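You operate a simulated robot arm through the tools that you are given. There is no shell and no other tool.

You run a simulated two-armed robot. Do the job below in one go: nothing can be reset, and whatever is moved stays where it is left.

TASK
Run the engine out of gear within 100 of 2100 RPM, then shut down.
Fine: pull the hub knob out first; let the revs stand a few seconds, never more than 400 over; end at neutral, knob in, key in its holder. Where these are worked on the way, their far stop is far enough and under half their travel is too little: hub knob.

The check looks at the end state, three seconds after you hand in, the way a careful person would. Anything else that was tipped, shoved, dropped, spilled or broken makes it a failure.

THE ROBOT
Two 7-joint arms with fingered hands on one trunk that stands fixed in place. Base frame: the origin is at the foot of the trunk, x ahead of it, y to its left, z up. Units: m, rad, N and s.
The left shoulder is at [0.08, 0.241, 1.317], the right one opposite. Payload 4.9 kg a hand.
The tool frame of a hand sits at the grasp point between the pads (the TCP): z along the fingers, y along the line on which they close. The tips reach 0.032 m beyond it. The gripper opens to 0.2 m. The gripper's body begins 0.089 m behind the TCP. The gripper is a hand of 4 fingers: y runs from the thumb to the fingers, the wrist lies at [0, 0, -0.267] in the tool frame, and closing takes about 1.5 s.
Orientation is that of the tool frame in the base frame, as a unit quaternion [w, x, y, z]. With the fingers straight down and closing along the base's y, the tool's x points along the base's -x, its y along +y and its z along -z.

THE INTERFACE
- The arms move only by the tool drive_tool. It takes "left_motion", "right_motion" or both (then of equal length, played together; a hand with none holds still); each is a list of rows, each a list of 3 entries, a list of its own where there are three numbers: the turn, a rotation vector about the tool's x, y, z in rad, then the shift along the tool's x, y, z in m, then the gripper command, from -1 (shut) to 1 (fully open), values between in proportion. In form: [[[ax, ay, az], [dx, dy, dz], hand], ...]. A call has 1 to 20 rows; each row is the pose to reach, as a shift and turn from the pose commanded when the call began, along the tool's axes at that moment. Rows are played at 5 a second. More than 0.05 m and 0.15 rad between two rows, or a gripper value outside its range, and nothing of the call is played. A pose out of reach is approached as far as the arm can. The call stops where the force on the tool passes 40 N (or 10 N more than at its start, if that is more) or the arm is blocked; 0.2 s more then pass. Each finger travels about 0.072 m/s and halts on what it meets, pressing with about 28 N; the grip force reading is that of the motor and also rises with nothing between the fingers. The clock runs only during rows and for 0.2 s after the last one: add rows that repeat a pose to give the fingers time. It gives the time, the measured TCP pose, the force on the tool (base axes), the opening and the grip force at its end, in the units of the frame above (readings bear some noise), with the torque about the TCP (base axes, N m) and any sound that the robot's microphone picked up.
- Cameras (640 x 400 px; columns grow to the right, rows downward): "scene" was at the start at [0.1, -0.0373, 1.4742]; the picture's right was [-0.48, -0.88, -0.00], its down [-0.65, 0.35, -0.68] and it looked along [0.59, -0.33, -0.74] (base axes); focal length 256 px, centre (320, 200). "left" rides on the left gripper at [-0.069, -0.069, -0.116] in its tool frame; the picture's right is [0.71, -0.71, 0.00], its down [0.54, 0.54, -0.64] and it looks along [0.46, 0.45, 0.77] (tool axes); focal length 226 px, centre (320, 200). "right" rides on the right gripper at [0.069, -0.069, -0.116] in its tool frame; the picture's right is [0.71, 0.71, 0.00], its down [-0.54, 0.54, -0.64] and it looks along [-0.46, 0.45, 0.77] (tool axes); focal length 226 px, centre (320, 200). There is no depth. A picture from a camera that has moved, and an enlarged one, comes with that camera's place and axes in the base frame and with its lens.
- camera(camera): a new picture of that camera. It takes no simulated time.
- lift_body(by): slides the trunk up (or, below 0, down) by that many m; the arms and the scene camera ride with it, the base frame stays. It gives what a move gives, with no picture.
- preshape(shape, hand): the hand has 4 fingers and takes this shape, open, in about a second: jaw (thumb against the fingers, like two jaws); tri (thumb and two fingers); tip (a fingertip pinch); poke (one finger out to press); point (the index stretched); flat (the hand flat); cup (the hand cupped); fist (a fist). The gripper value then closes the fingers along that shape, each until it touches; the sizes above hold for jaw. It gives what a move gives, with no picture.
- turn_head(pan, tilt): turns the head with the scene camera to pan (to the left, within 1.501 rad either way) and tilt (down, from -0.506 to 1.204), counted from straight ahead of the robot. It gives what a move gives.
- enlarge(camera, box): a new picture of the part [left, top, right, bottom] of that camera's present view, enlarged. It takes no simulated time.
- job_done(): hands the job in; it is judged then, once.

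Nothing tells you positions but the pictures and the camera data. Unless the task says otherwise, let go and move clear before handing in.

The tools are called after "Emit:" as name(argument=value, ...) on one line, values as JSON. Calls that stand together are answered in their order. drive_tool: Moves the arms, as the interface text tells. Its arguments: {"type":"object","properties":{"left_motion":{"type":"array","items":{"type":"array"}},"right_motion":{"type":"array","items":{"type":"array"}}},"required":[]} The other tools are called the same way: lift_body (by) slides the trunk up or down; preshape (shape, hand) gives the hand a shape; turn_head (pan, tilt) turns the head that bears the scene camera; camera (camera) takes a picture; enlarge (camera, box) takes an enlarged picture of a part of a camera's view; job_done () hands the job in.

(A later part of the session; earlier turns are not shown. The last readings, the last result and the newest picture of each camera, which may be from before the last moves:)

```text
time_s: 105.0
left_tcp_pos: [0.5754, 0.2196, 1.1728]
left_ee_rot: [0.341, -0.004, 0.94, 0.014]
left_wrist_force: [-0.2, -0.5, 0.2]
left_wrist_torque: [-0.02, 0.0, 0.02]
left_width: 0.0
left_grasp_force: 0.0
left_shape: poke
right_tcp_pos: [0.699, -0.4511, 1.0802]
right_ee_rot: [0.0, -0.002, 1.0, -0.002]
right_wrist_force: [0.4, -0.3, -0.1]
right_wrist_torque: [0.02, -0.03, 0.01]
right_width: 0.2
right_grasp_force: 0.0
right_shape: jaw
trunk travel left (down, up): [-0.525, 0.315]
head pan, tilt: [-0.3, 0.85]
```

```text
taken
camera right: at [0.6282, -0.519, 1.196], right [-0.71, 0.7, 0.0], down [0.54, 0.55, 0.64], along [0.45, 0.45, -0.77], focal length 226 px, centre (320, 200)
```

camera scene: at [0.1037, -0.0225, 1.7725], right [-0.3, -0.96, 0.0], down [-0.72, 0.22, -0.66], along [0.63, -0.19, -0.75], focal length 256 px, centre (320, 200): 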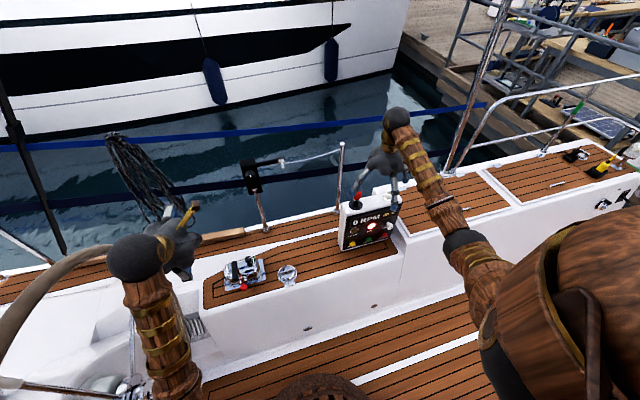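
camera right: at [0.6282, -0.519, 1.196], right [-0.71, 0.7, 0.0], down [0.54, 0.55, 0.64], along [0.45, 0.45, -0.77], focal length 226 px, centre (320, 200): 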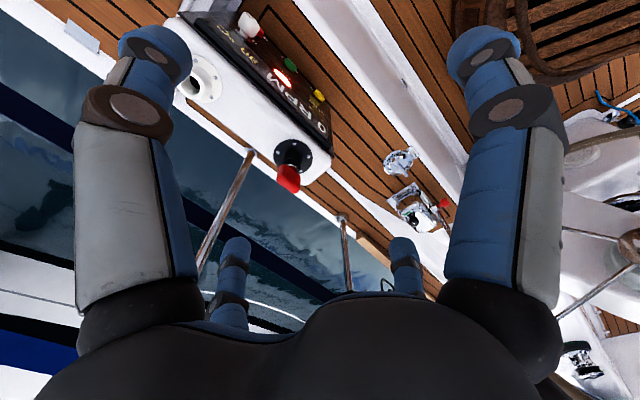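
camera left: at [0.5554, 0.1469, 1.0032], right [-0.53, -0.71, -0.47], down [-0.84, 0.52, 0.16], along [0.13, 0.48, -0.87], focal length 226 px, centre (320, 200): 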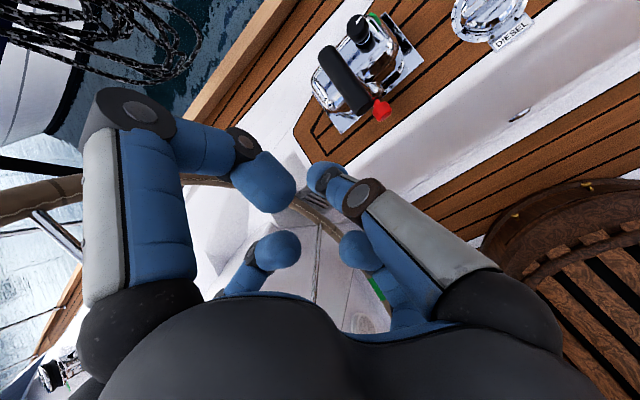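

The tool now points straight down. I'll look closely at the key switch for its orientation and any markings.

Emit:
enlarge(camera="right", box=[245, 120, 345, 210])

Emit:
enlarge(camera="right", box=[160, 30, 260, 120])

Emit:
enlarge(camera="scene", box=[330, 170, 420, 260])

```text
4.44 times, centred on (295, 165) of right
camera zoom: at [0.6282, -0.519, 1.196], right [-0.71, 0.7, 0.0], down [0.54, 0.55, 0.64], along [0.45, 0.45, -0.77], focal length 1005 px, centre (431, 356)
```

zoom: 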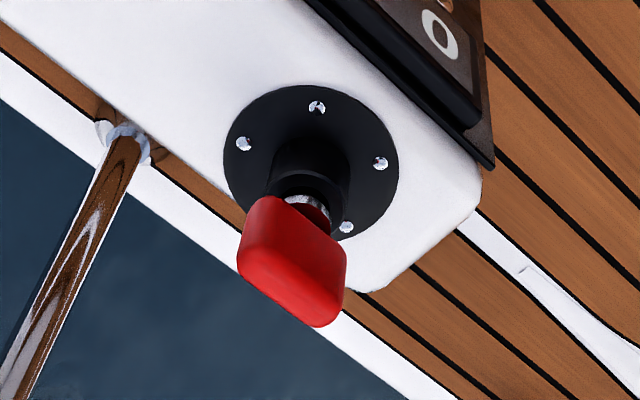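

```text
4.44 times, centred on (210, 75) of right
camera zoom: at [0.6282, -0.519, 1.196], right [-0.71, 0.7, 0.0], down [0.54, 0.55, 0.64], along [0.45, 0.45, -0.77], focal length 1005 px, centre (809, 756)
```

zoom: 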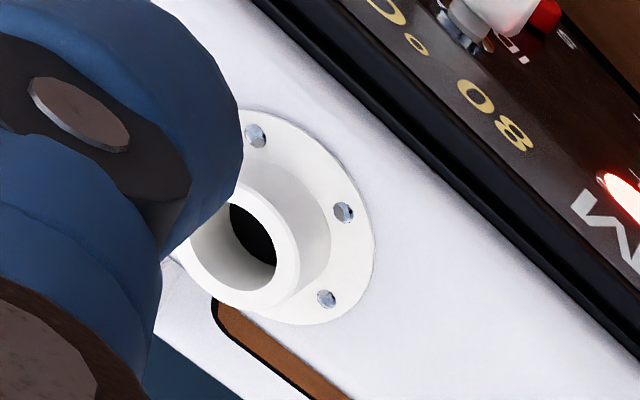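

```text
4.44 times, centred on (375, 215) of scene
camera zoom: at [0.1037, -0.0225, 1.7725], right [-0.3, -0.96, 0.0], down [-0.72, 0.22, -0.66], along [0.63, -0.19, -0.75], focal length 1137 px, centre (76, 133)
```

zoom: 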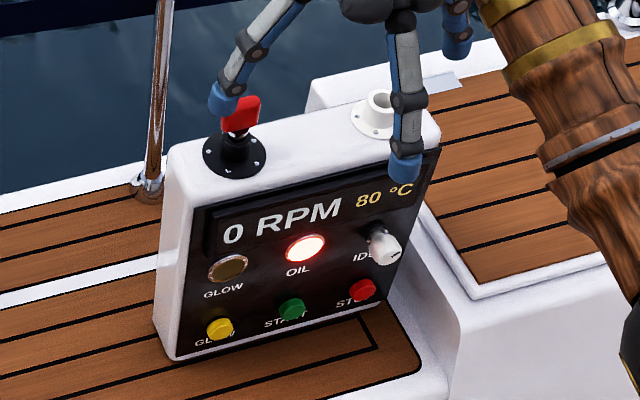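

Emit:
enlarge(camera="right", box=[270, 145, 320, 195])

Emit:
enlarge(camera="scene", box=[345, 180, 385, 210])

```text
8.00 times, centred on (295, 170) of right
camera zoom: at [0.6282, -0.519, 1.196], right [-0.71, 0.7, 0.0], down [0.54, 0.55, 0.64], along [0.45, 0.45, -0.77], focal length 1808 px, centre (520, 440)
```

zoom: 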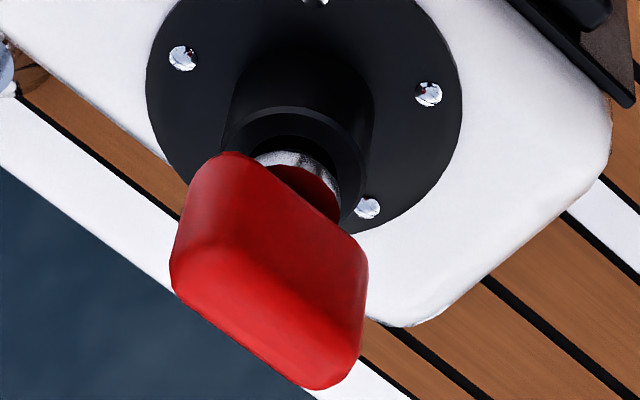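

```text
13.33 times, centred on (365, 195) of scene
camera zoom: at [0.1037, -0.0225, 1.7725], right [-0.3, -0.96, 0.0], down [-0.72, 0.22, -0.66], along [0.63, -0.19, -0.75], focal length 3412 px, centre (-280, 267)
```

zoom: 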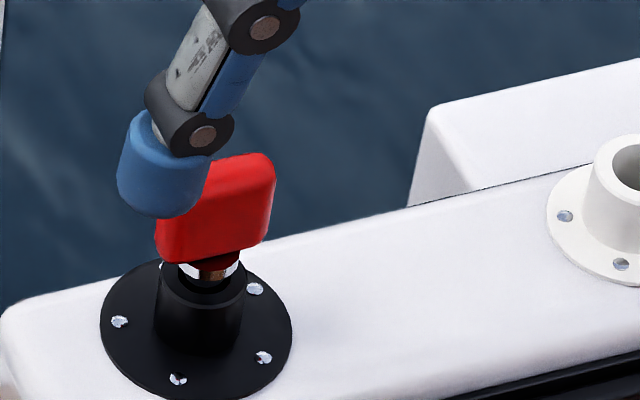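

The key bow is 3.4 cm wide along y, about 1.2 cm thick in x, centred near [0.799, -0.415, 0.915]. The holder is a round tube at about [0.796, -0.582]. I'll move above the key.

Emit:
drive_tool(right_motion=[[[0, 0, 0], [-0.034, 0.012, 0.0], 1], [[0, 0, 0], [-0.067, 0.024, 0.01], 0.6], [[0, 0, 0], [-0.1, 0.036, 0.03], 0.3], [[0, 0, 0], [-0.1, 0.036, 0.04], 0.1], [[0, 0, 0], [-0.1, 0.036, 0.05], 0], [[0, 0, 0], [-0.1, 0.036, 0.05], 0]])

Emit:
camera(camera="right")

Emit:
enlarge(camera="scene", box=[330, 150, 420, 240])

```text
time_s: 106.4
left_tcp_pos: [0.5761, 0.2196, 1.1706]
left_ee_rot: [0.34, -0.005, 0.94, 0.014]
left_wrist_force: [0.2, 0.3, 0.2]
left_wrist_torque: [0.05, 0.0, 0.01]
left_width: 0.0001
left_grasp_force: 0.1
left_shape: poke
right_tcp_pos: [0.7987, -0.413, 1.0294]
right_ee_rot: [0.0, -0.003, 1.0, -0.001]
right_wrist_force: [0.8, -0.6, 0.5]
right_wrist_torque: [0.01, 0.02, 0.0]
right_width: 0.1002
right_grasp_force: 0.0
right_shape: jaw
trunk travel left (down, up): [-0.525, 0.315]
head pan, tilt: [-0.3, 0.85]
```

```text
taken
camera right: at [0.7287, -0.4817, 1.1458], right [-0.71, 0.7, 0.0], down [0.54, 0.55, 0.64], along [0.45, 0.45, -0.77], focal length 226 px, centre (320, 200)
```

right: 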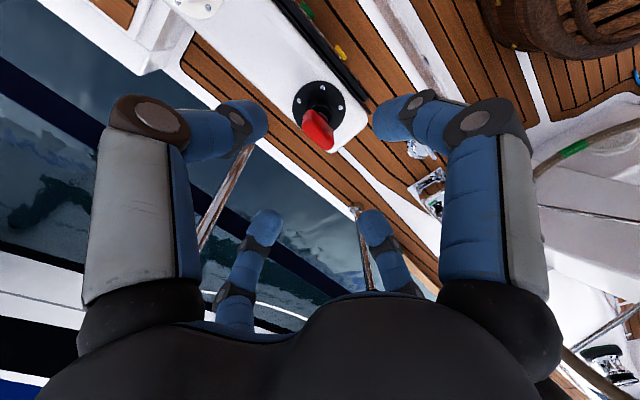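

```text
4.44 times, centred on (375, 195) of scene
camera zoom: at [0.1056, -0.0216, 1.7724], right [-0.3, -0.96, 0.0], down [-0.72, 0.22, -0.66], along [0.63, -0.2, -0.75], focal length 1137 px, centre (76, 222)
```

zoom: 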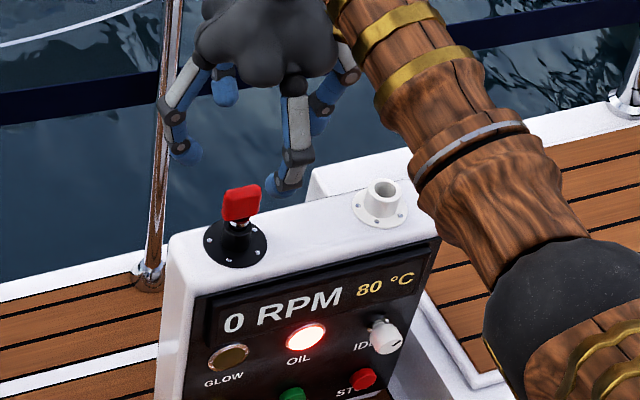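

The key lies exactly on the tool axis. I'll descend so the fingertips surround the bow.

Emit:
drive_tool(right_motion=[[[0, 0, 0], [0, 0, 0.03], 0], [[0, 0, 0], [0, 0, 0.06], -0.2], [[0, 0, 0], [0, 0, 0.08], -0.3], [[0, 0, 0], [0, 0, 0.092], -0.3], [[0, 0, 0], [0, 0, 0.092], -0.3]])

Emit:
camera(camera="right")

Emit:
enlarge(camera="scene", box=[330, 150, 420, 240])

```text
time_s: 107.6
left_tcp_pos: [0.5765, 0.2203, 1.1713]
left_ee_rot: [0.342, -0.005, 0.94, 0.014]
left_wrist_force: [0.1, -0.1, 0.2]
left_wrist_torque: [0.01, 0.0, -0.01]
left_width: 0.0001
left_grasp_force: 0.0
left_shape: poke
right_tcp_pos: [0.7988, -0.4141, 0.9365]
right_ee_rot: [0.0, -0.002, 1.0, -0.002]
right_wrist_force: [0.0, 0.2, -1.0]
right_wrist_torque: [0.0, 0.0, -0.01]
right_width: 0.0703
right_grasp_force: 0.1
right_shape: jaw
trunk travel left (down, up): [-0.525, 0.315]
head pan, tilt: [-0.3, 0.85]
```

```text
taken
camera right: at [0.7285, -0.4821, 1.0533], right [-0.71, 0.7, 0.0], down [0.54, 0.55, 0.64], along [0.45, 0.45, -0.77], focal length 226 px, centre (320, 200)
```

right: 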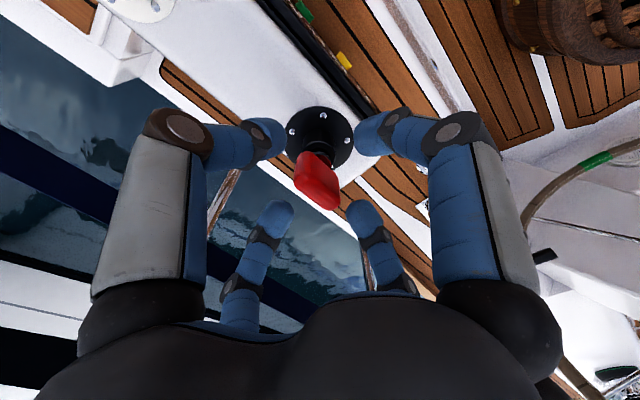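

```text
4.44 times, centred on (375, 195) of scene
camera zoom: at [0.1053, -0.022, 1.7724], right [-0.3, -0.96, 0.0], down [-0.72, 0.22, -0.66], along [0.63, -0.2, -0.75], focal length 1137 px, centre (76, 222)
```

zoom: 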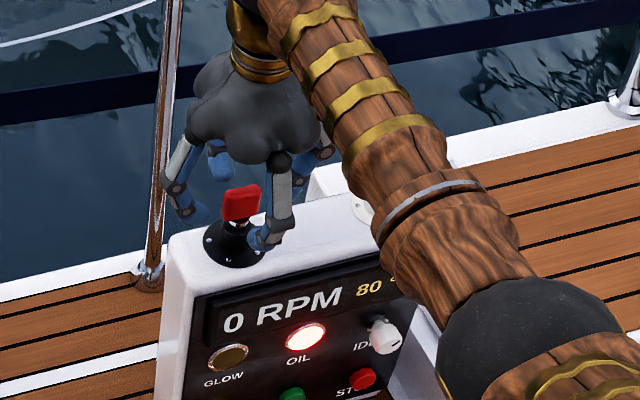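

The bow is centred among the fingertips. Closing the hand on the key.

Emit:
drive_tool(right_motion=[[[0, 0, 0], [0, 0, 0], -0.6], [[0, 0, 0], [0, 0, 0], -0.8], [[0, 0, 0], [0, 0, 0], -1], [[0, 0, 0], [0, 0, 0], -1], [[0, 0, 0], [0, 0, 0], -1], [[0, 0, 0], [0, 0, 0], -1]])

Emit:
camera(camera="right")

Emit:
enlarge(camera="scene", box=[330, 150, 420, 240])

```text
time_s: 109.0
left_tcp_pos: [0.5764, 0.2208, 1.1713]
left_ee_rot: [0.341, -0.005, 0.94, 0.014]
left_wrist_force: [0.4, 0.0, -0.7]
left_wrist_torque: [0.0, -0.01, -0.02]
left_width: 0.0002
left_grasp_force: 0.0
left_shape: poke
right_tcp_pos: [0.7982, -0.4152, 0.9375]
right_ee_rot: [0.0, -0.003, 1.0, -0.002]
right_wrist_force: [-0.4, 0.4, -0.7]
right_wrist_torque: [0.02, 0.01, 0.0]
right_width: 0.0268
right_grasp_force: 28.1
right_shape: jaw
trunk travel left (down, up): [-0.525, 0.315]
head pan, tilt: [-0.3, 0.85]
```

```text
taken
camera right: at [0.7285, -0.4822, 1.0534], right [-0.71, 0.7, 0.0], down [0.54, 0.55, 0.64], along [0.45, 0.45, -0.77], focal length 226 px, centre (320, 200)
```

right: 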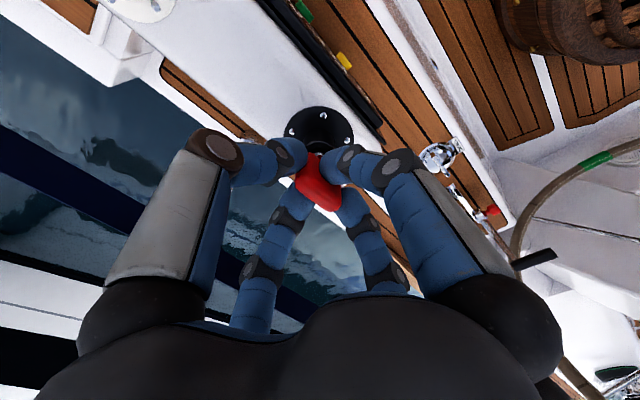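

```text
4.44 times, centred on (375, 195) of scene
camera zoom: at [0.1054, -0.0221, 1.7724], right [-0.3, -0.96, 0.0], down [-0.72, 0.22, -0.66], along [0.63, -0.2, -0.75], focal length 1137 px, centre (76, 222)
```

zoom: 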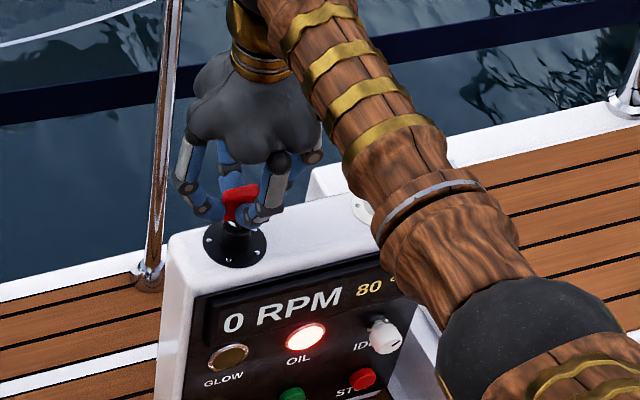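

The key is held (27 mm across its edges). I'll try turning it counter-clockwise as seen from above, in small steps, watching torque and the display.

Emit:
drive_tool(right_motion=[[[0, 0, -0.07], [0, 0, 0], -1], [[0, 0, -0.14], [0, 0, 0], -1], [[0, 0, -0.2], [0, 0, 0], -1], [[0, 0, -0.2], [0, 0, 0], -1]])

Emit:
camera(camera="right")

Emit:
enlarge(camera="scene", box=[330, 150, 420, 240])

```text
time_s: 110.0
left_tcp_pos: [0.5779, 0.2204, 1.1718]
left_ee_rot: [0.342, -0.005, 0.94, 0.013]
left_wrist_force: [0.7, 0.1, 0.1]
left_wrist_torque: [-0.02, -0.01, -0.03]
left_width: 0.0
left_grasp_force: 0.1
left_shape: poke
right_tcp_pos: [0.7993, -0.4134, 0.9384]
right_ee_rot: [0.0, -0.102, 0.995, -0.002]
right_wrist_force: [-0.1, -0.4, 0.5]
right_wrist_torque: [-0.01, -0.02, -0.01]
right_width: 0.0266
right_grasp_force: 27.9
right_shape: jaw
trunk travel left (down, up): [-0.525, 0.315]
head pan, tilt: [-0.3, 0.85]
```

```text
taken
camera right: at [0.7436, -0.4944, 1.0536], right [-0.84, 0.55, 0.0], down [0.42, 0.64, 0.64], along [0.35, 0.54, -0.77], focal length 226 px, centre (320, 200)
```

right: 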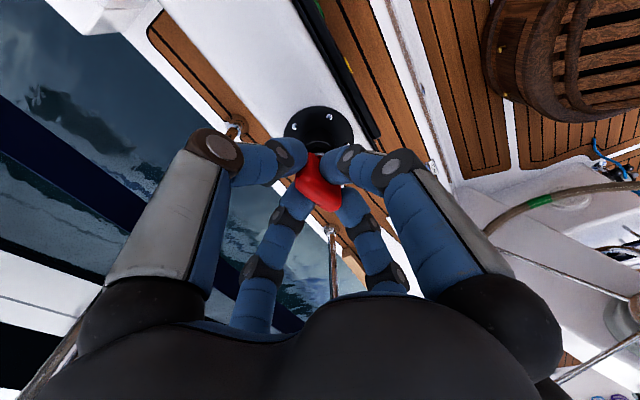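

```text
4.44 times, centred on (375, 195) of scene
camera zoom: at [0.1053, -0.0221, 1.7724], right [-0.3, -0.96, 0.0], down [-0.72, 0.22, -0.66], along [0.63, -0.2, -0.75], focal length 1137 px, centre (76, 222)
```

zoom: 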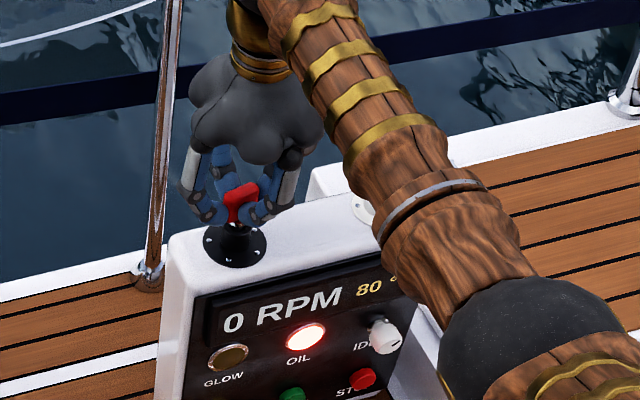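

The key turns freely with the hand in this direction. I'll continue.

Emit:
drive_tool(right_motion=[[[0, 0, -0.1], [0, 0, 0], -1], [[0, 0, -0.2], [0, 0, 0], -1], [[0, 0, -0.3], [0, 0, 0], -1], [[0, 0, -0.4], [0, 0, 0], -1], [[0, 0, -0.5], [0, 0, 0], -1], [[0, 0, -0.5], [0, 0, 0], -1]])

Emit:
camera(camera="right")

Emit:
enlarge(camera="scene", box=[330, 150, 420, 240])

```text
time_s: 111.4
left_tcp_pos: [0.577, 0.2209, 1.1716]
left_ee_rot: [0.34, -0.005, 0.94, 0.013]
left_wrist_force: [0.5, 0.7, -0.1]
left_wrist_torque: [-0.03, -0.02, -0.04]
left_width: 0.0002
left_grasp_force: 0.2
left_shape: poke
right_tcp_pos: [0.7986, -0.4153, 0.9375]
right_ee_rot: [-0.001, -0.346, 0.938, -0.001]
right_wrist_force: [0.6, 0.4, -0.8]
right_wrist_torque: [-0.04, -0.05, -0.01]
right_width: 0.0266
right_grasp_force: 28.0
right_shape: jaw
trunk travel left (down, up): [-0.525, 0.315]
head pan, tilt: [-0.3, 0.85]
```

```text
taken
camera right: at [0.789, -0.5102, 1.0537], right [-1.0, 0.08, 0.0], down [0.06, 0.77, 0.64], along [0.05, 0.64, -0.77], focal length 226 px, centre (320, 200)
```

right: 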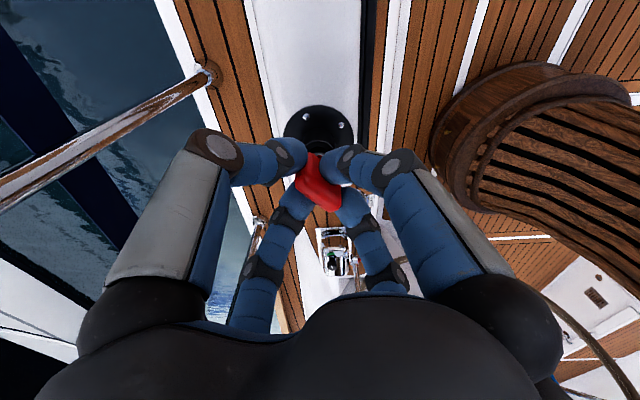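

```text
4.44 times, centred on (375, 195) of scene
camera zoom: at [0.1054, -0.0221, 1.7724], right [-0.3, -0.96, 0.0], down [-0.72, 0.22, -0.66], along [0.63, -0.2, -0.75], focal length 1137 px, centre (76, 222)
```

zoom: 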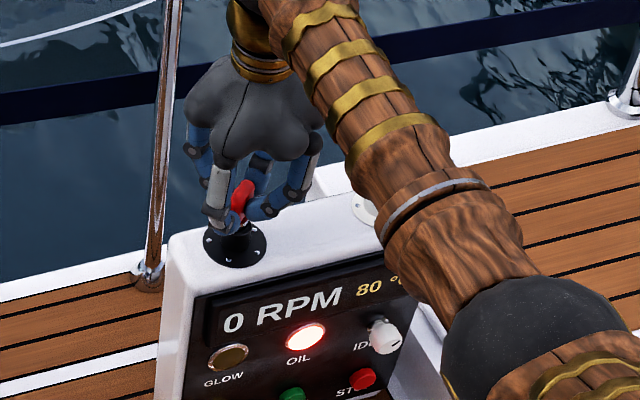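

Turned about 40° so far with no resistance, and the display is still on. I'll continue toward 90°.

Emit:
drive_tool(right_motion=[[[0, 0, -0.1], [0, 0, 0], -1], [[0, 0, -0.2], [0, 0, 0], -1], [[0, 0, -0.3], [0, 0, 0], -1], [[0, 0, -0.4], [0, 0, 0], -1], [[0, 0, -0.5], [0, 0, 0], -1], [[0, 0, -0.5], [0, 0, 0], -1]])

Emit:
camera(camera="right")

Emit:
enlarge(camera="scene", box=[330, 150, 420, 240])

```text
time_s: 112.8
left_tcp_pos: [0.5758, 0.2218, 1.1711]
left_ee_rot: [0.341, -0.006, 0.94, 0.014]
left_wrist_force: [0.4, 0.2, 0.3]
left_wrist_torque: [0.0, 0.0, -0.02]
left_width: 0.0002
left_grasp_force: 0.1
left_shape: poke
right_tcp_pos: [0.7988, -0.414, 0.9379]
right_ee_rot: [-0.001, -0.568, 0.823, -0.001]
right_wrist_force: [-0.1, 0.1, 0.2]
right_wrist_torque: [-0.02, -0.09, -0.02]
right_width: 0.0269
right_grasp_force: 28.2
right_shape: jaw
trunk travel left (down, up): [-0.525, 0.315]
head pan, tilt: [-0.3, 0.85]
```

```text
taken
camera right: at [0.8367, -0.5021, 1.0535], right [-0.91, -0.41, 0.0], down [-0.31, 0.7, 0.64], along [-0.26, 0.58, -0.77], focal length 226 px, centre (320, 200)
```

right: 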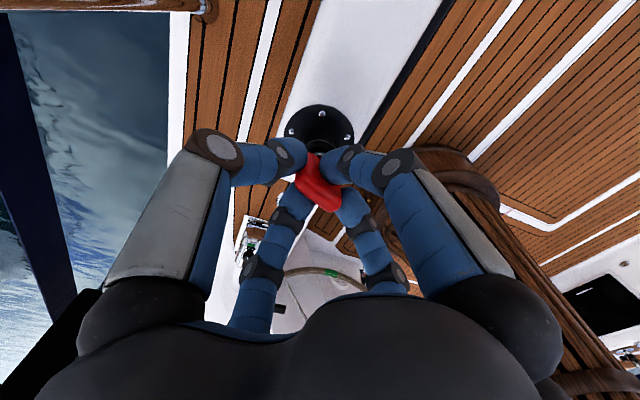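

```text
4.44 times, centred on (375, 195) of scene
camera zoom: at [0.1054, -0.0221, 1.7724], right [-0.3, -0.96, 0.0], down [-0.72, 0.22, -0.66], along [0.63, -0.2, -0.75], focal length 1137 px, centre (76, 222)
```

zoom: 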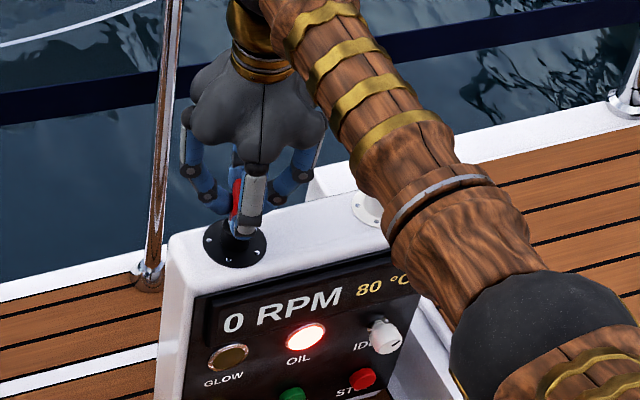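

About 69° now, still free, with the display still on. A further step to roughly 92°.

Emit:
drive_tool(right_motion=[[[0, 0, -0.1], [0, 0, 0], -1], [[0, 0, -0.2], [0, 0, 0], -1], [[0, 0, -0.3], [0, 0, 0], -1], [[0, 0, -0.4], [0, 0, 0], -1], [[0, 0, -0.4], [0, 0, 0], -1]])

Emit:
camera(camera="right")

Emit:
enlarge(camera="scene", box=[330, 150, 420, 240])

```text
time_s: 114.0
left_tcp_pos: [0.5763, 0.2205, 1.1712]
left_ee_rot: [0.34, -0.004, 0.94, 0.014]
left_wrist_force: [1.0, 0.0, -0.7]
left_wrist_torque: [-0.02, 0.04, -0.03]
left_width: 0.0005
left_grasp_force: 0.0
left_shape: poke
right_tcp_pos: [0.7982, -0.4144, 0.9362]
right_ee_rot: [0.001, 0.719, -0.695, 0.002]
right_wrist_force: [0.6, -0.6, -0.8]
right_wrist_torque: [-0.05, -0.04, 0.02]
right_width: 0.0266
right_grasp_force: 28.5
right_shape: jaw
trunk travel left (down, up): [-0.525, 0.315]
head pan, tilt: [-0.3, 0.85]
```

```text
taken
camera right: at [0.8682, -0.4795, 1.0535], right [-0.68, -0.73, 0.0], down [-0.56, 0.52, 0.64], along [-0.47, 0.44, -0.77], focal length 226 px, centre (320, 200)
```

right: 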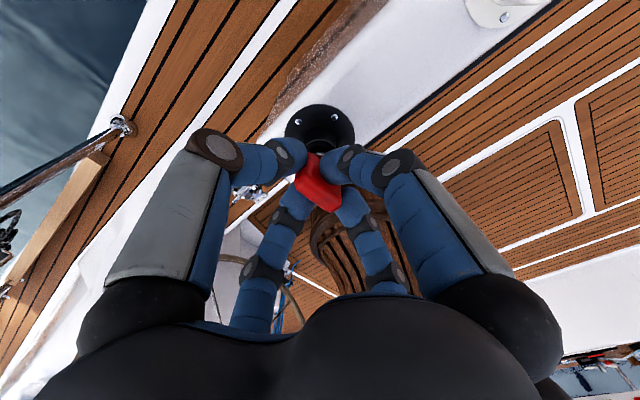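

```text
4.44 times, centred on (375, 195) of scene
camera zoom: at [0.1057, -0.0214, 1.7723], right [-0.3, -0.96, 0.0], down [-0.72, 0.22, -0.66], along [0.63, -0.2, -0.75], focal length 1137 px, centre (76, 222)
```

zoom: 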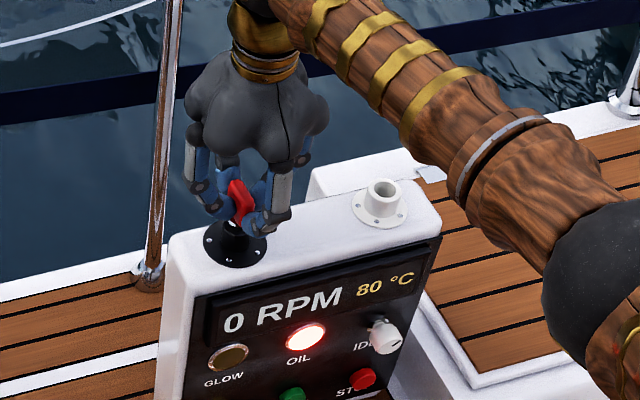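

The key has turned 92° with no stop and the display is still on, so it may be a pull-out kill key. I'll pull up a few millimetres and check the resistance.

Emit:
drive_tool(right_motion=[[[0, 0, 0], [0, 0, -0.003], -1], [[0, 0, 0], [0, 0, -0.006], -1], [[0, 0, 0], [0, 0, -0.006], -1]])

Emit:
enlarge(camera="right", box=[270, 90, 370, 220])

Emit:
enlarge(camera="scene", box=[330, 150, 420, 240])

```text
time_s: 114.8
left_tcp_pos: [0.5768, 0.22, 1.171]
left_ee_rot: [0.34, -0.005, 0.94, 0.014]
left_wrist_force: [-0.6, -0.3, -0.1]
left_wrist_torque: [0.06, 0.01, 0.03]
left_width: 0.0001
left_grasp_force: 0.0
left_shape: poke
right_tcp_pos: [0.7994, -0.4144, 0.9423]
right_ee_rot: [0.002, 0.719, -0.695, 0.002]
right_wrist_force: [-0.2, -0.4, -0.5]
right_wrist_torque: [0.0, -0.01, 0.0]
right_width: 0.0269
right_grasp_force: 28.0
right_shape: jaw
trunk travel left (down, up): [-0.525, 0.315]
head pan, tilt: [-0.3, 0.85]
```

```text
3.08 times, centred on (320, 155) of right
camera zoom: at [0.8681, -0.4797, 1.0595], right [-0.68, -0.73, 0.0], down [-0.56, 0.52, 0.64], along [-0.47, 0.44, -0.77], focal length 696 px, centre (320, 338)
```

zoom: 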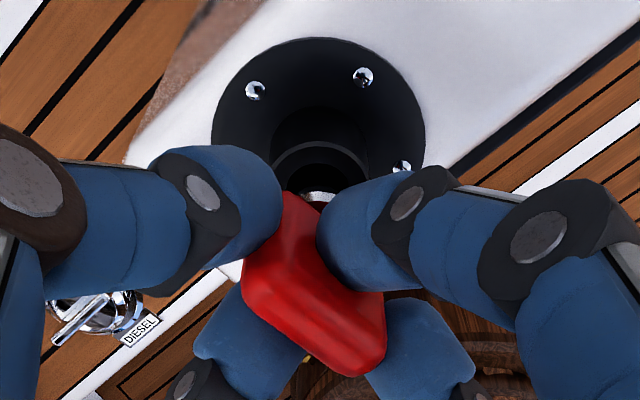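

```text
4.44 times, centred on (375, 195) of scene
camera zoom: at [0.1054, -0.0223, 1.7724], right [-0.3, -0.96, 0.0], down [-0.72, 0.22, -0.66], along [0.63, -0.2, -0.75], focal length 1137 px, centre (76, 222)
```

zoom: 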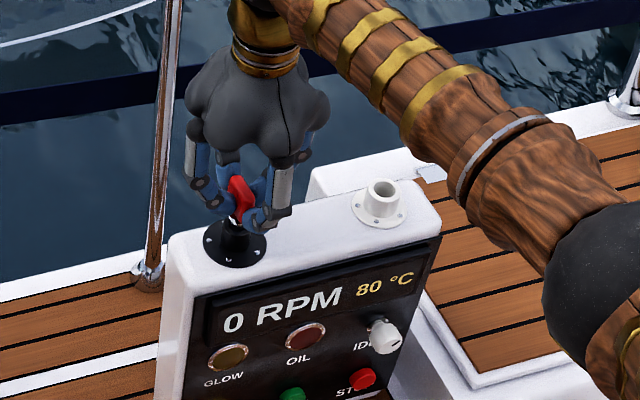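

The key slides up with no resistance and the OIL lamp went out. I'll lift it fully clear of the lock.

Emit:
drive_tool(right_motion=[[[0, 0, 0], [0, 0, -0.015], -1], [[0, 0, 0], [0, 0, -0.03], -1], [[0, 0, 0], [0, 0, -0.05], -1], [[0, 0, 0], [0, 0, -0.075], -1], [[0, 0, 0], [0, 0, -0.1], -1], [[0, 0, 0], [0, 0, -0.1], -1]])

Emit:
camera(camera="right")

Emit:
enlarge(camera="scene", box=[330, 130, 420, 220])

```text
time_s: 116.2
left_tcp_pos: [0.5763, 0.2206, 1.171]
left_ee_rot: [0.34, -0.004, 0.94, 0.013]
left_wrist_force: [0.4, 0.0, -0.2]
left_wrist_torque: [0.01, 0.01, -0.01]
left_width: 0.0
left_grasp_force: 0.1
left_shape: poke
right_tcp_pos: [0.7982, -0.4138, 1.0427]
right_ee_rot: [0.001, 0.719, -0.695, 0.001]
right_wrist_force: [-0.8, 0.2, -0.4]
right_wrist_torque: [0.01, 0.0, 0.0]
right_width: 0.0266
right_grasp_force: 28.6
right_shape: jaw
trunk travel left (down, up): [-0.525, 0.315]
head pan, tilt: [-0.3, 0.85]
```

```text
taken
camera right: at [0.8686, -0.4793, 1.159], right [-0.68, -0.73, 0.0], down [-0.56, 0.52, 0.64], along [-0.47, 0.44, -0.77], focal length 226 px, centre (320, 200)
```

right: 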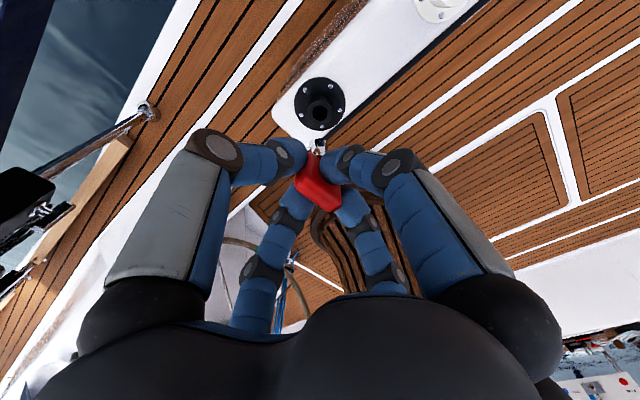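

```text
4.44 times, centred on (375, 175) of scene
camera zoom: at [0.1056, -0.0223, 1.7723], right [-0.3, -0.96, 0.0], down [-0.72, 0.22, -0.66], along [0.63, -0.2, -0.75], focal length 1137 px, centre (76, 311)
```

zoom: 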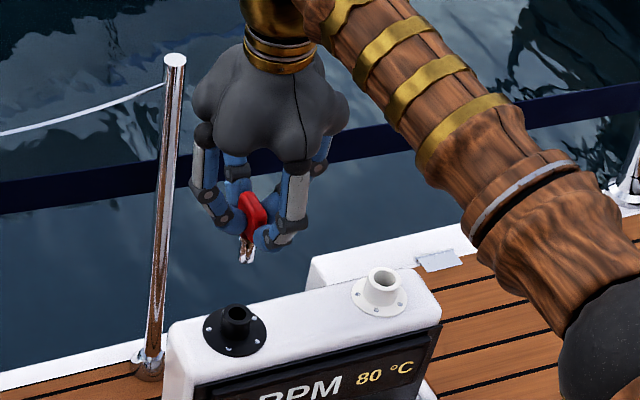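

The key is out: a red bow with a short metal shank. I'll carry it across, above the white holder.

Emit:
drive_tool(right_motion=[[[0, 0, 0], [0.042, 0.0022, 0], -1], [[0, 0, 0], [0.084, 0.0044, 0], -1], [[0, 0, 0], [0.126, 0.0066, 0], -1], [[0, 0, 0], [0.1678, 0.0087, 0], -1], [[0, 0, 0], [0.1678, 0.0087, 0], -1]])

Emit:
camera(camera="right")

Emit:
enlarge(camera="right", box=[270, 60, 370, 220])

Emit:
enlarge(camera="scene", box=[350, 130, 440, 220])

```text
time_s: 117.4
left_tcp_pos: [0.5756, 0.2199, 1.1705]
left_ee_rot: [0.341, -0.005, 0.94, 0.013]
left_wrist_force: [-0.5, 0.3, -0.7]
left_wrist_torque: [0.0, 0.01, 0.07]
left_width: 0.0
left_grasp_force: 0.1
left_shape: poke
right_tcp_pos: [0.7952, -0.5188, 1.043]
right_ee_rot: [0.001, 0.719, -0.695, 0.001]
right_wrist_force: [0.1, -0.1, 0.4]
right_wrist_torque: [0.0, 0.03, 0.0]
right_width: 0.0266
right_grasp_force: 28.2
right_shape: jaw
right hand out of reach, approached as far as the arm can: row 3, 4, 5
trunk travel left (down, up): [-0.525, 0.315]
head pan, tilt: [-0.3, 0.85]
```

```text
taken
camera right: at [0.8655, -0.5853, 1.1591], right [-0.68, -0.73, 0.0], down [-0.56, 0.53, 0.64], along [-0.47, 0.44, -0.77], focal length 226 px, centre (320, 200)
```

right: 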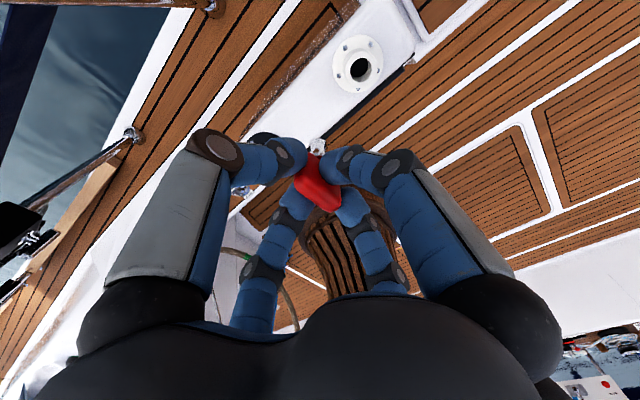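

```text
2.50 times, centred on (320, 140) of right
camera zoom: at [0.8655, -0.5853, 1.1591], right [-0.68, -0.73, 0.0], down [-0.56, 0.53, 0.64], along [-0.47, 0.44, -0.77], focal length 565 px, centre (320, 350)
```

zoom: 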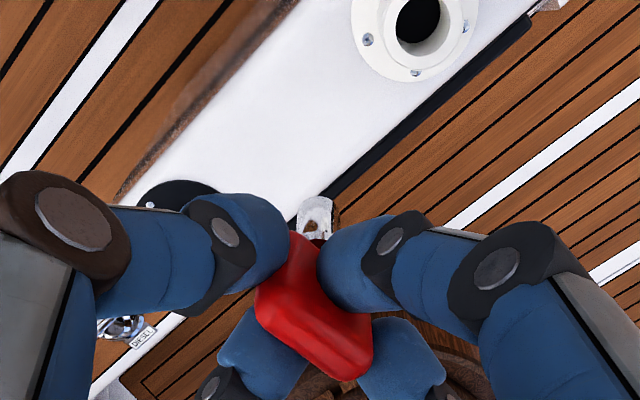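

```text
4.44 times, centred on (395, 175) of scene
camera zoom: at [0.1051, -0.0232, 1.7724], right [-0.3, -0.96, 0.0], down [-0.72, 0.22, -0.66], along [0.63, -0.2, -0.75], focal length 1137 px, centre (-13, 311)
```

zoom: 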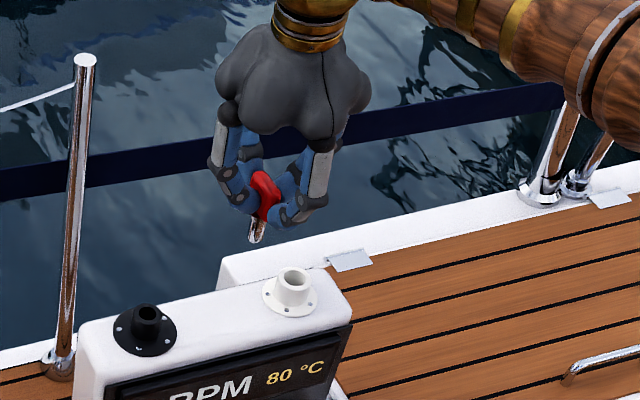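

The holder is out of reach with the wrist turned 92°. I'll rotate the tool back toward its original heading here, then continue.

Emit:
drive_tool(right_motion=[[[0, 0, 0.14], [0, 0, 0], -1], [[0, 0, 0.28], [0, 0, 0], -1], [[0, 0, 0.42], [0, 0, 0], -1], [[0, 0, 0.56], [0, 0, 0], -1], [[0, 0, 0.7], [0, 0, 0], -1], [[0, 0, 0.84], [0, 0, 0], -1], [[0, 0, 0.98], [0, 0, 0], -1], [[0, 0, 1.12], [0, 0, 0], -1], [[0, 0, 1.26], [0, 0, 0], -1], [[0, 0, 1.4], [0, 0, 0], -1], [[0, 0, 1.54], [0, 0, 0], -1], [[0, 0, 1.6], [0, 0, 0], -1], [[0, 0, 1.6], [0, 0, 0], -1]])

Emit:
camera(camera="right")

Emit:
enlarge(camera="scene", box=[350, 130, 440, 220])

```text
time_s: 120.2
left_tcp_pos: [0.5766, 0.2213, 1.1716]
left_ee_rot: [0.341, -0.005, 0.94, 0.014]
left_wrist_force: [-0.3, 0.7, -0.5]
left_wrist_torque: [0.04, -0.02, 0.03]
left_width: 0.0
left_grasp_force: 0.0
left_shape: poke
right_tcp_pos: [0.7964, -0.5198, 1.0421]
right_ee_rot: [0.0, -0.001, 1.0, -0.001]
right_wrist_force: [0.3, 0.1, -0.5]
right_wrist_torque: [0.0, -0.01, -0.01]
right_width: 0.0265
right_grasp_force: 28.3
right_shape: jaw
trunk travel left (down, up): [-0.525, 0.315]
head pan, tilt: [-0.3, 0.85]
```

```text
taken
camera right: at [0.7263, -0.5872, 1.1591], right [-0.71, 0.7, 0.0], down [0.54, 0.55, 0.64], along [0.45, 0.45, -0.77], focal length 226 px, centre (320, 200)
```

right: 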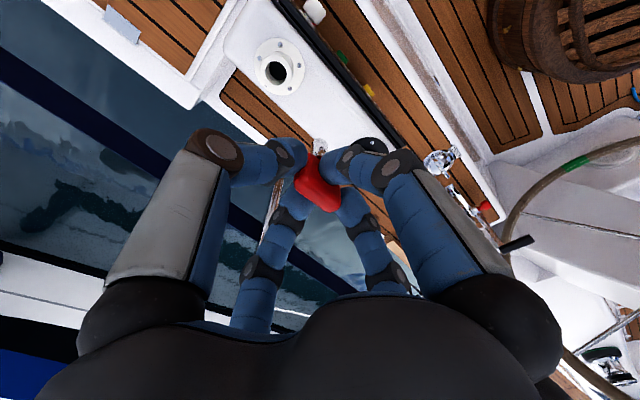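

```text
4.44 times, centred on (395, 175) of scene
camera zoom: at [0.1052, -0.0222, 1.7724], right [-0.3, -0.96, 0.0], down [-0.72, 0.22, -0.66], along [0.63, -0.2, -0.75], focal length 1137 px, centre (-13, 311)
```

zoom: 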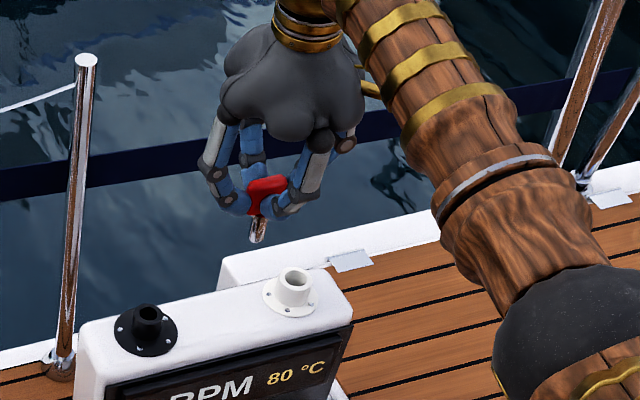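

Emit:
enlarge(camera="right", box=[225, 20, 345, 220])

Emit:
enlarge(camera="right", box=[240, 40, 310, 110])

Emit:
enlarge(camera="scene", box=[385, 155, 425, 205])

```text
2.00 times, centred on (285, 120) of right
camera zoom: at [0.7263, -0.5872, 1.1591], right [-0.71, 0.7, 0.0], down [0.54, 0.55, 0.64], along [0.45, 0.45, -0.77], focal length 452 px, centre (390, 360)
```

zoom: 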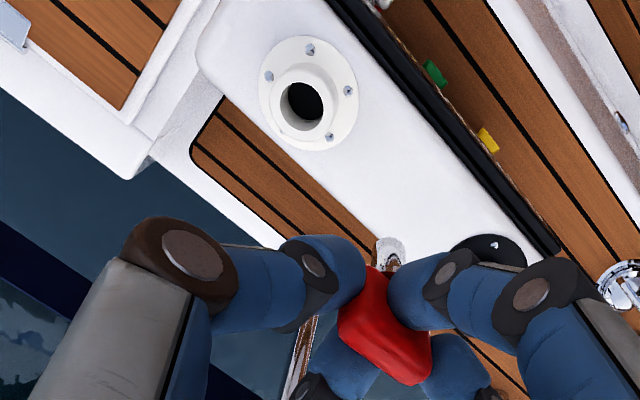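

```text
5.71 times, centred on (275, 75) of right
camera zoom: at [0.7263, -0.5872, 1.1591], right [-0.71, 0.7, 0.0], down [0.54, 0.55, 0.64], along [0.45, 0.45, -0.77], focal length 1292 px, centre (577, 914)
```

zoom: 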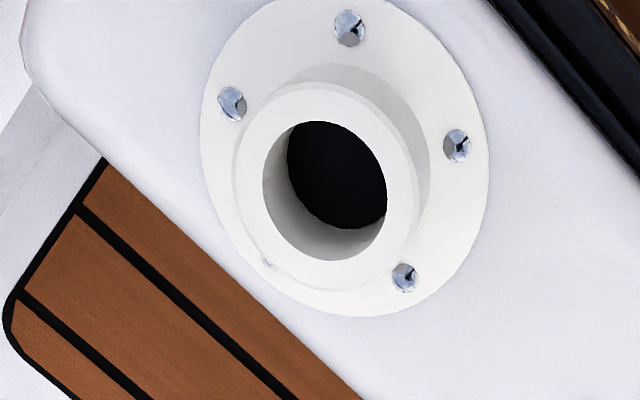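

```text
8.00 times, centred on (405, 180) of scene
camera zoom: at [0.1052, -0.0222, 1.7724], right [-0.3, -0.96, 0.0], down [-0.72, 0.22, -0.66], along [0.63, -0.2, -0.75], focal length 2047 px, centre (-360, 360)
```

zoom: 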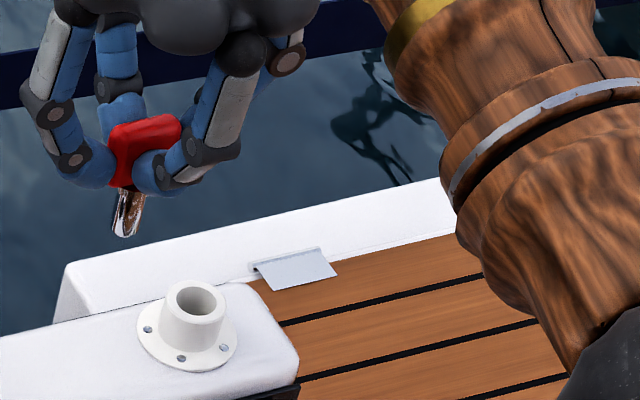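

The holder mouth is at [0.798, -0.584, 0.883] with a bore of about 2.6 cm, and the shank tip is on the tool axis 8.4 cm below the TCP. I'll move directly above the holder.

Emit:
drive_tool(right_motion=[[[0, 0, 0], [-0.0006, -0.032, 0], -1], [[0, 0, 0], [-0.0013, -0.0642, 0], -1], [[0, 0, 0], [-0.0013, -0.0642, 0.02], -1], [[0, 0, 0], [-0.0013, -0.0642, 0.04], -1], [[0, 0, 0], [-0.0013, -0.0642, 0.055], -1], [[0, 0, 0], [-0.0013, -0.0642, 0.055], -1]])

Emit:
enlarge(camera="right", box=[270, 80, 370, 220])

Emit:
enlarge(camera="scene", box=[385, 155, 425, 205])

```text
time_s: 121.6
left_tcp_pos: [0.5761, 0.2214, 1.1716]
left_ee_rot: [0.342, -0.005, 0.939, 0.014]
left_wrist_force: [0.1, -0.2, 0.2]
left_wrist_torque: [-0.02, 0.02, 0.02]
left_width: 0.0
left_grasp_force: 0.0
left_shape: poke
right_tcp_pos: [0.799, -0.5823, 0.9892]
right_ee_rot: [0.0, -0.003, 1.0, -0.002]
right_wrist_force: [0.2, -0.6, 0.3]
right_wrist_torque: [0.02, -0.02, -0.01]
right_width: 0.0267
right_grasp_force: 28.4
right_shape: jaw
trunk travel left (down, up): [-0.525, 0.315]
head pan, tilt: [-0.3, 0.85]
```

```text
2.86 times, centred on (320, 150) of right
camera zoom: at [0.7287, -0.6515, 1.1041], right [-0.71, 0.7, 0.0], down [0.54, 0.55, 0.64], along [0.45, 0.45, -0.77], focal length 646 px, centre (320, 343)
```

zoom: 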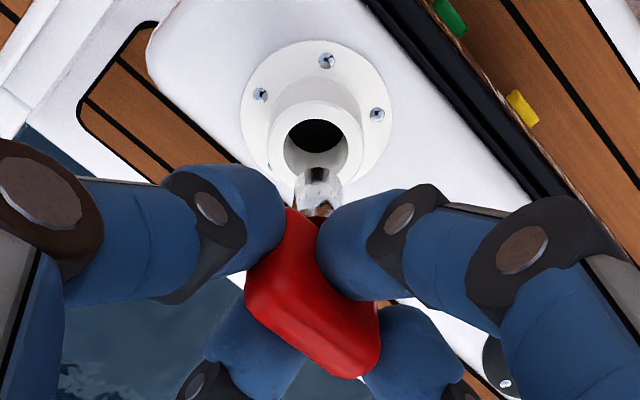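

```text
8.00 times, centred on (405, 180) of scene
camera zoom: at [0.1052, -0.0217, 1.7724], right [-0.3, -0.96, 0.0], down [-0.72, 0.22, -0.66], along [0.63, -0.2, -0.75], focal length 2047 px, centre (-360, 360)
```

zoom: 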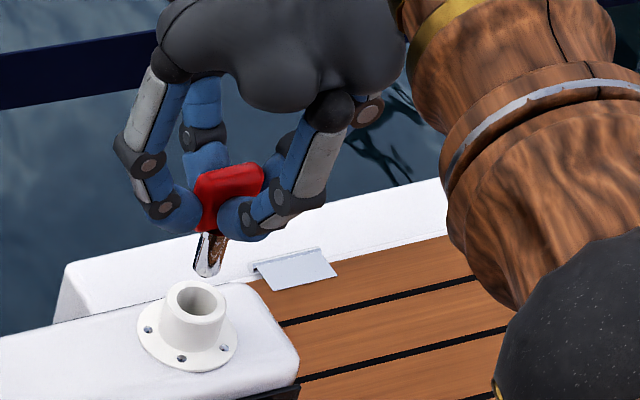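

The shank tip is centred over the bore in both views. I'll lower it gently into the holder.

Emit:
drive_tool(right_motion=[[[0, 0, 0], [0.0003, -0.001, 0.008], -1], [[0, 0, 0], [0.0003, -0.001, 0.016], -1], [[0, 0, 0], [0.0003, -0.001, 0.024], -1], [[0, 0, 0], [0.0003, -0.001, 0.032], -1], [[0, 0, 0], [0.0003, -0.001, 0.032], -1]])

Emit:
enlarge(camera="right", box=[270, 80, 370, 220])

Emit:
enlarge(camera="scene", box=[385, 155, 425, 205])

```text
time_s: 122.8
left_tcp_pos: [0.5761, 0.2196, 1.1722]
left_ee_rot: [0.34, -0.005, 0.94, 0.013]
left_wrist_force: [0.0, -1.0, -0.4]
left_wrist_torque: [-0.01, 0.01, -0.02]
left_width: 0.0
left_grasp_force: 0.1
left_shape: poke
right_tcp_pos: [0.7985, -0.5844, 0.9569]
right_ee_rot: [0.001, -0.003, 1.0, -0.001]
right_wrist_force: [0.4, 0.8, -0.7]
right_wrist_torque: [-0.04, -0.01, 0.01]
right_width: 0.0264
right_grasp_force: 28.0
right_shape: jaw
trunk travel left (down, up): [-0.525, 0.315]
head pan, tilt: [-0.3, 0.85]
```

```text
2.86 times, centred on (320, 150) of right
camera zoom: at [0.728, -0.6528, 1.0727], right [-0.71, 0.7, 0.0], down [0.54, 0.55, 0.64], along [0.45, 0.45, -0.77], focal length 646 px, centre (320, 343)
```

zoom: 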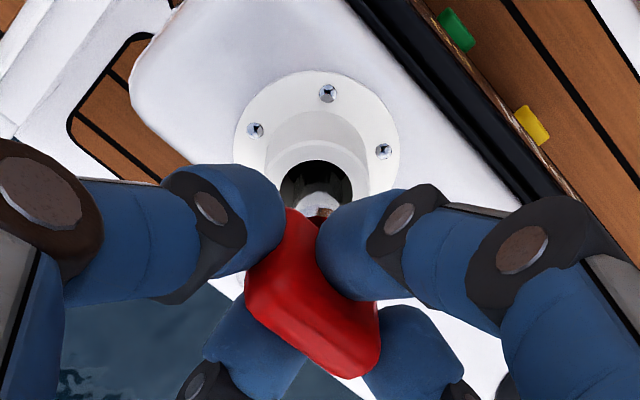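

```text
8.00 times, centred on (405, 180) of scene
camera zoom: at [0.1052, -0.0221, 1.7724], right [-0.3, -0.96, 0.0], down [-0.72, 0.22, -0.66], along [0.63, -0.2, -0.75], focal length 2047 px, centre (-360, 360)
```

zoom: 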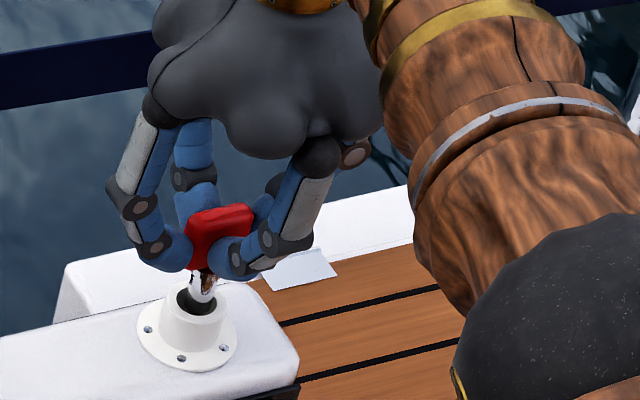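

The shank is entering the bore. Lowering further until the key seats.

Emit:
drive_tool(right_motion=[[[0, 0, 0], [0, 0, 0.006], -1], [[0, 0, 0], [0, 0, 0.012], -1], [[0, 0, 0], [0, 0, 0.018], -1], [[0, 0, 0], [0, 0, 0.022], -1], [[0, 0, 0], [0, 0, 0.022], -1]])

Emit:
enlarge(camera="right", box=[270, 80, 370, 220])

Emit:
enlarge(camera="scene", box=[385, 155, 425, 205])

```text
time_s: 124.0
left_tcp_pos: [0.5755, 0.2215, 1.1724]
left_ee_rot: [0.341, -0.005, 0.94, 0.013]
left_wrist_force: [0.0, 1.0, 0.4]
left_wrist_torque: [0.01, 0.0, -0.03]
left_width: 0.0
left_grasp_force: 0.1
left_shape: poke
right_tcp_pos: [0.7987, -0.5853, 0.9362]
right_ee_rot: [0.001, -0.002, 1.0, -0.002]
right_wrist_force: [-1.1, 0.0, 7.0]
right_wrist_torque: [0.02, 0.04, 0.01]
right_width: 0.0267
right_grasp_force: 27.9
right_shape: jaw
trunk travel left (down, up): [-0.525, 0.315]
head pan, tilt: [-0.3, 0.85]
```

```text
2.86 times, centred on (320, 150) of right
camera zoom: at [0.7277, -0.6527, 1.0519], right [-0.71, 0.7, 0.0], down [0.54, 0.55, 0.64], along [0.45, 0.45, -0.77], focal length 646 px, centre (320, 343)
```

zoom: 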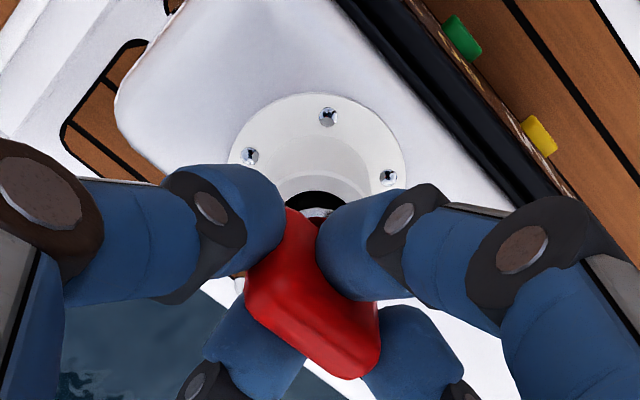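

```text
8.00 times, centred on (405, 180) of scene
camera zoom: at [0.1042, -0.0215, 1.7726], right [-0.3, -0.96, 0.0], down [-0.72, 0.22, -0.66], along [0.63, -0.2, -0.75], focal length 2047 px, centre (-360, 360)
```

zoom: 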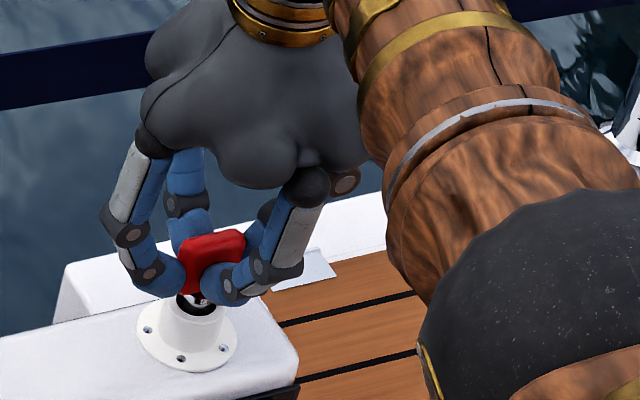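

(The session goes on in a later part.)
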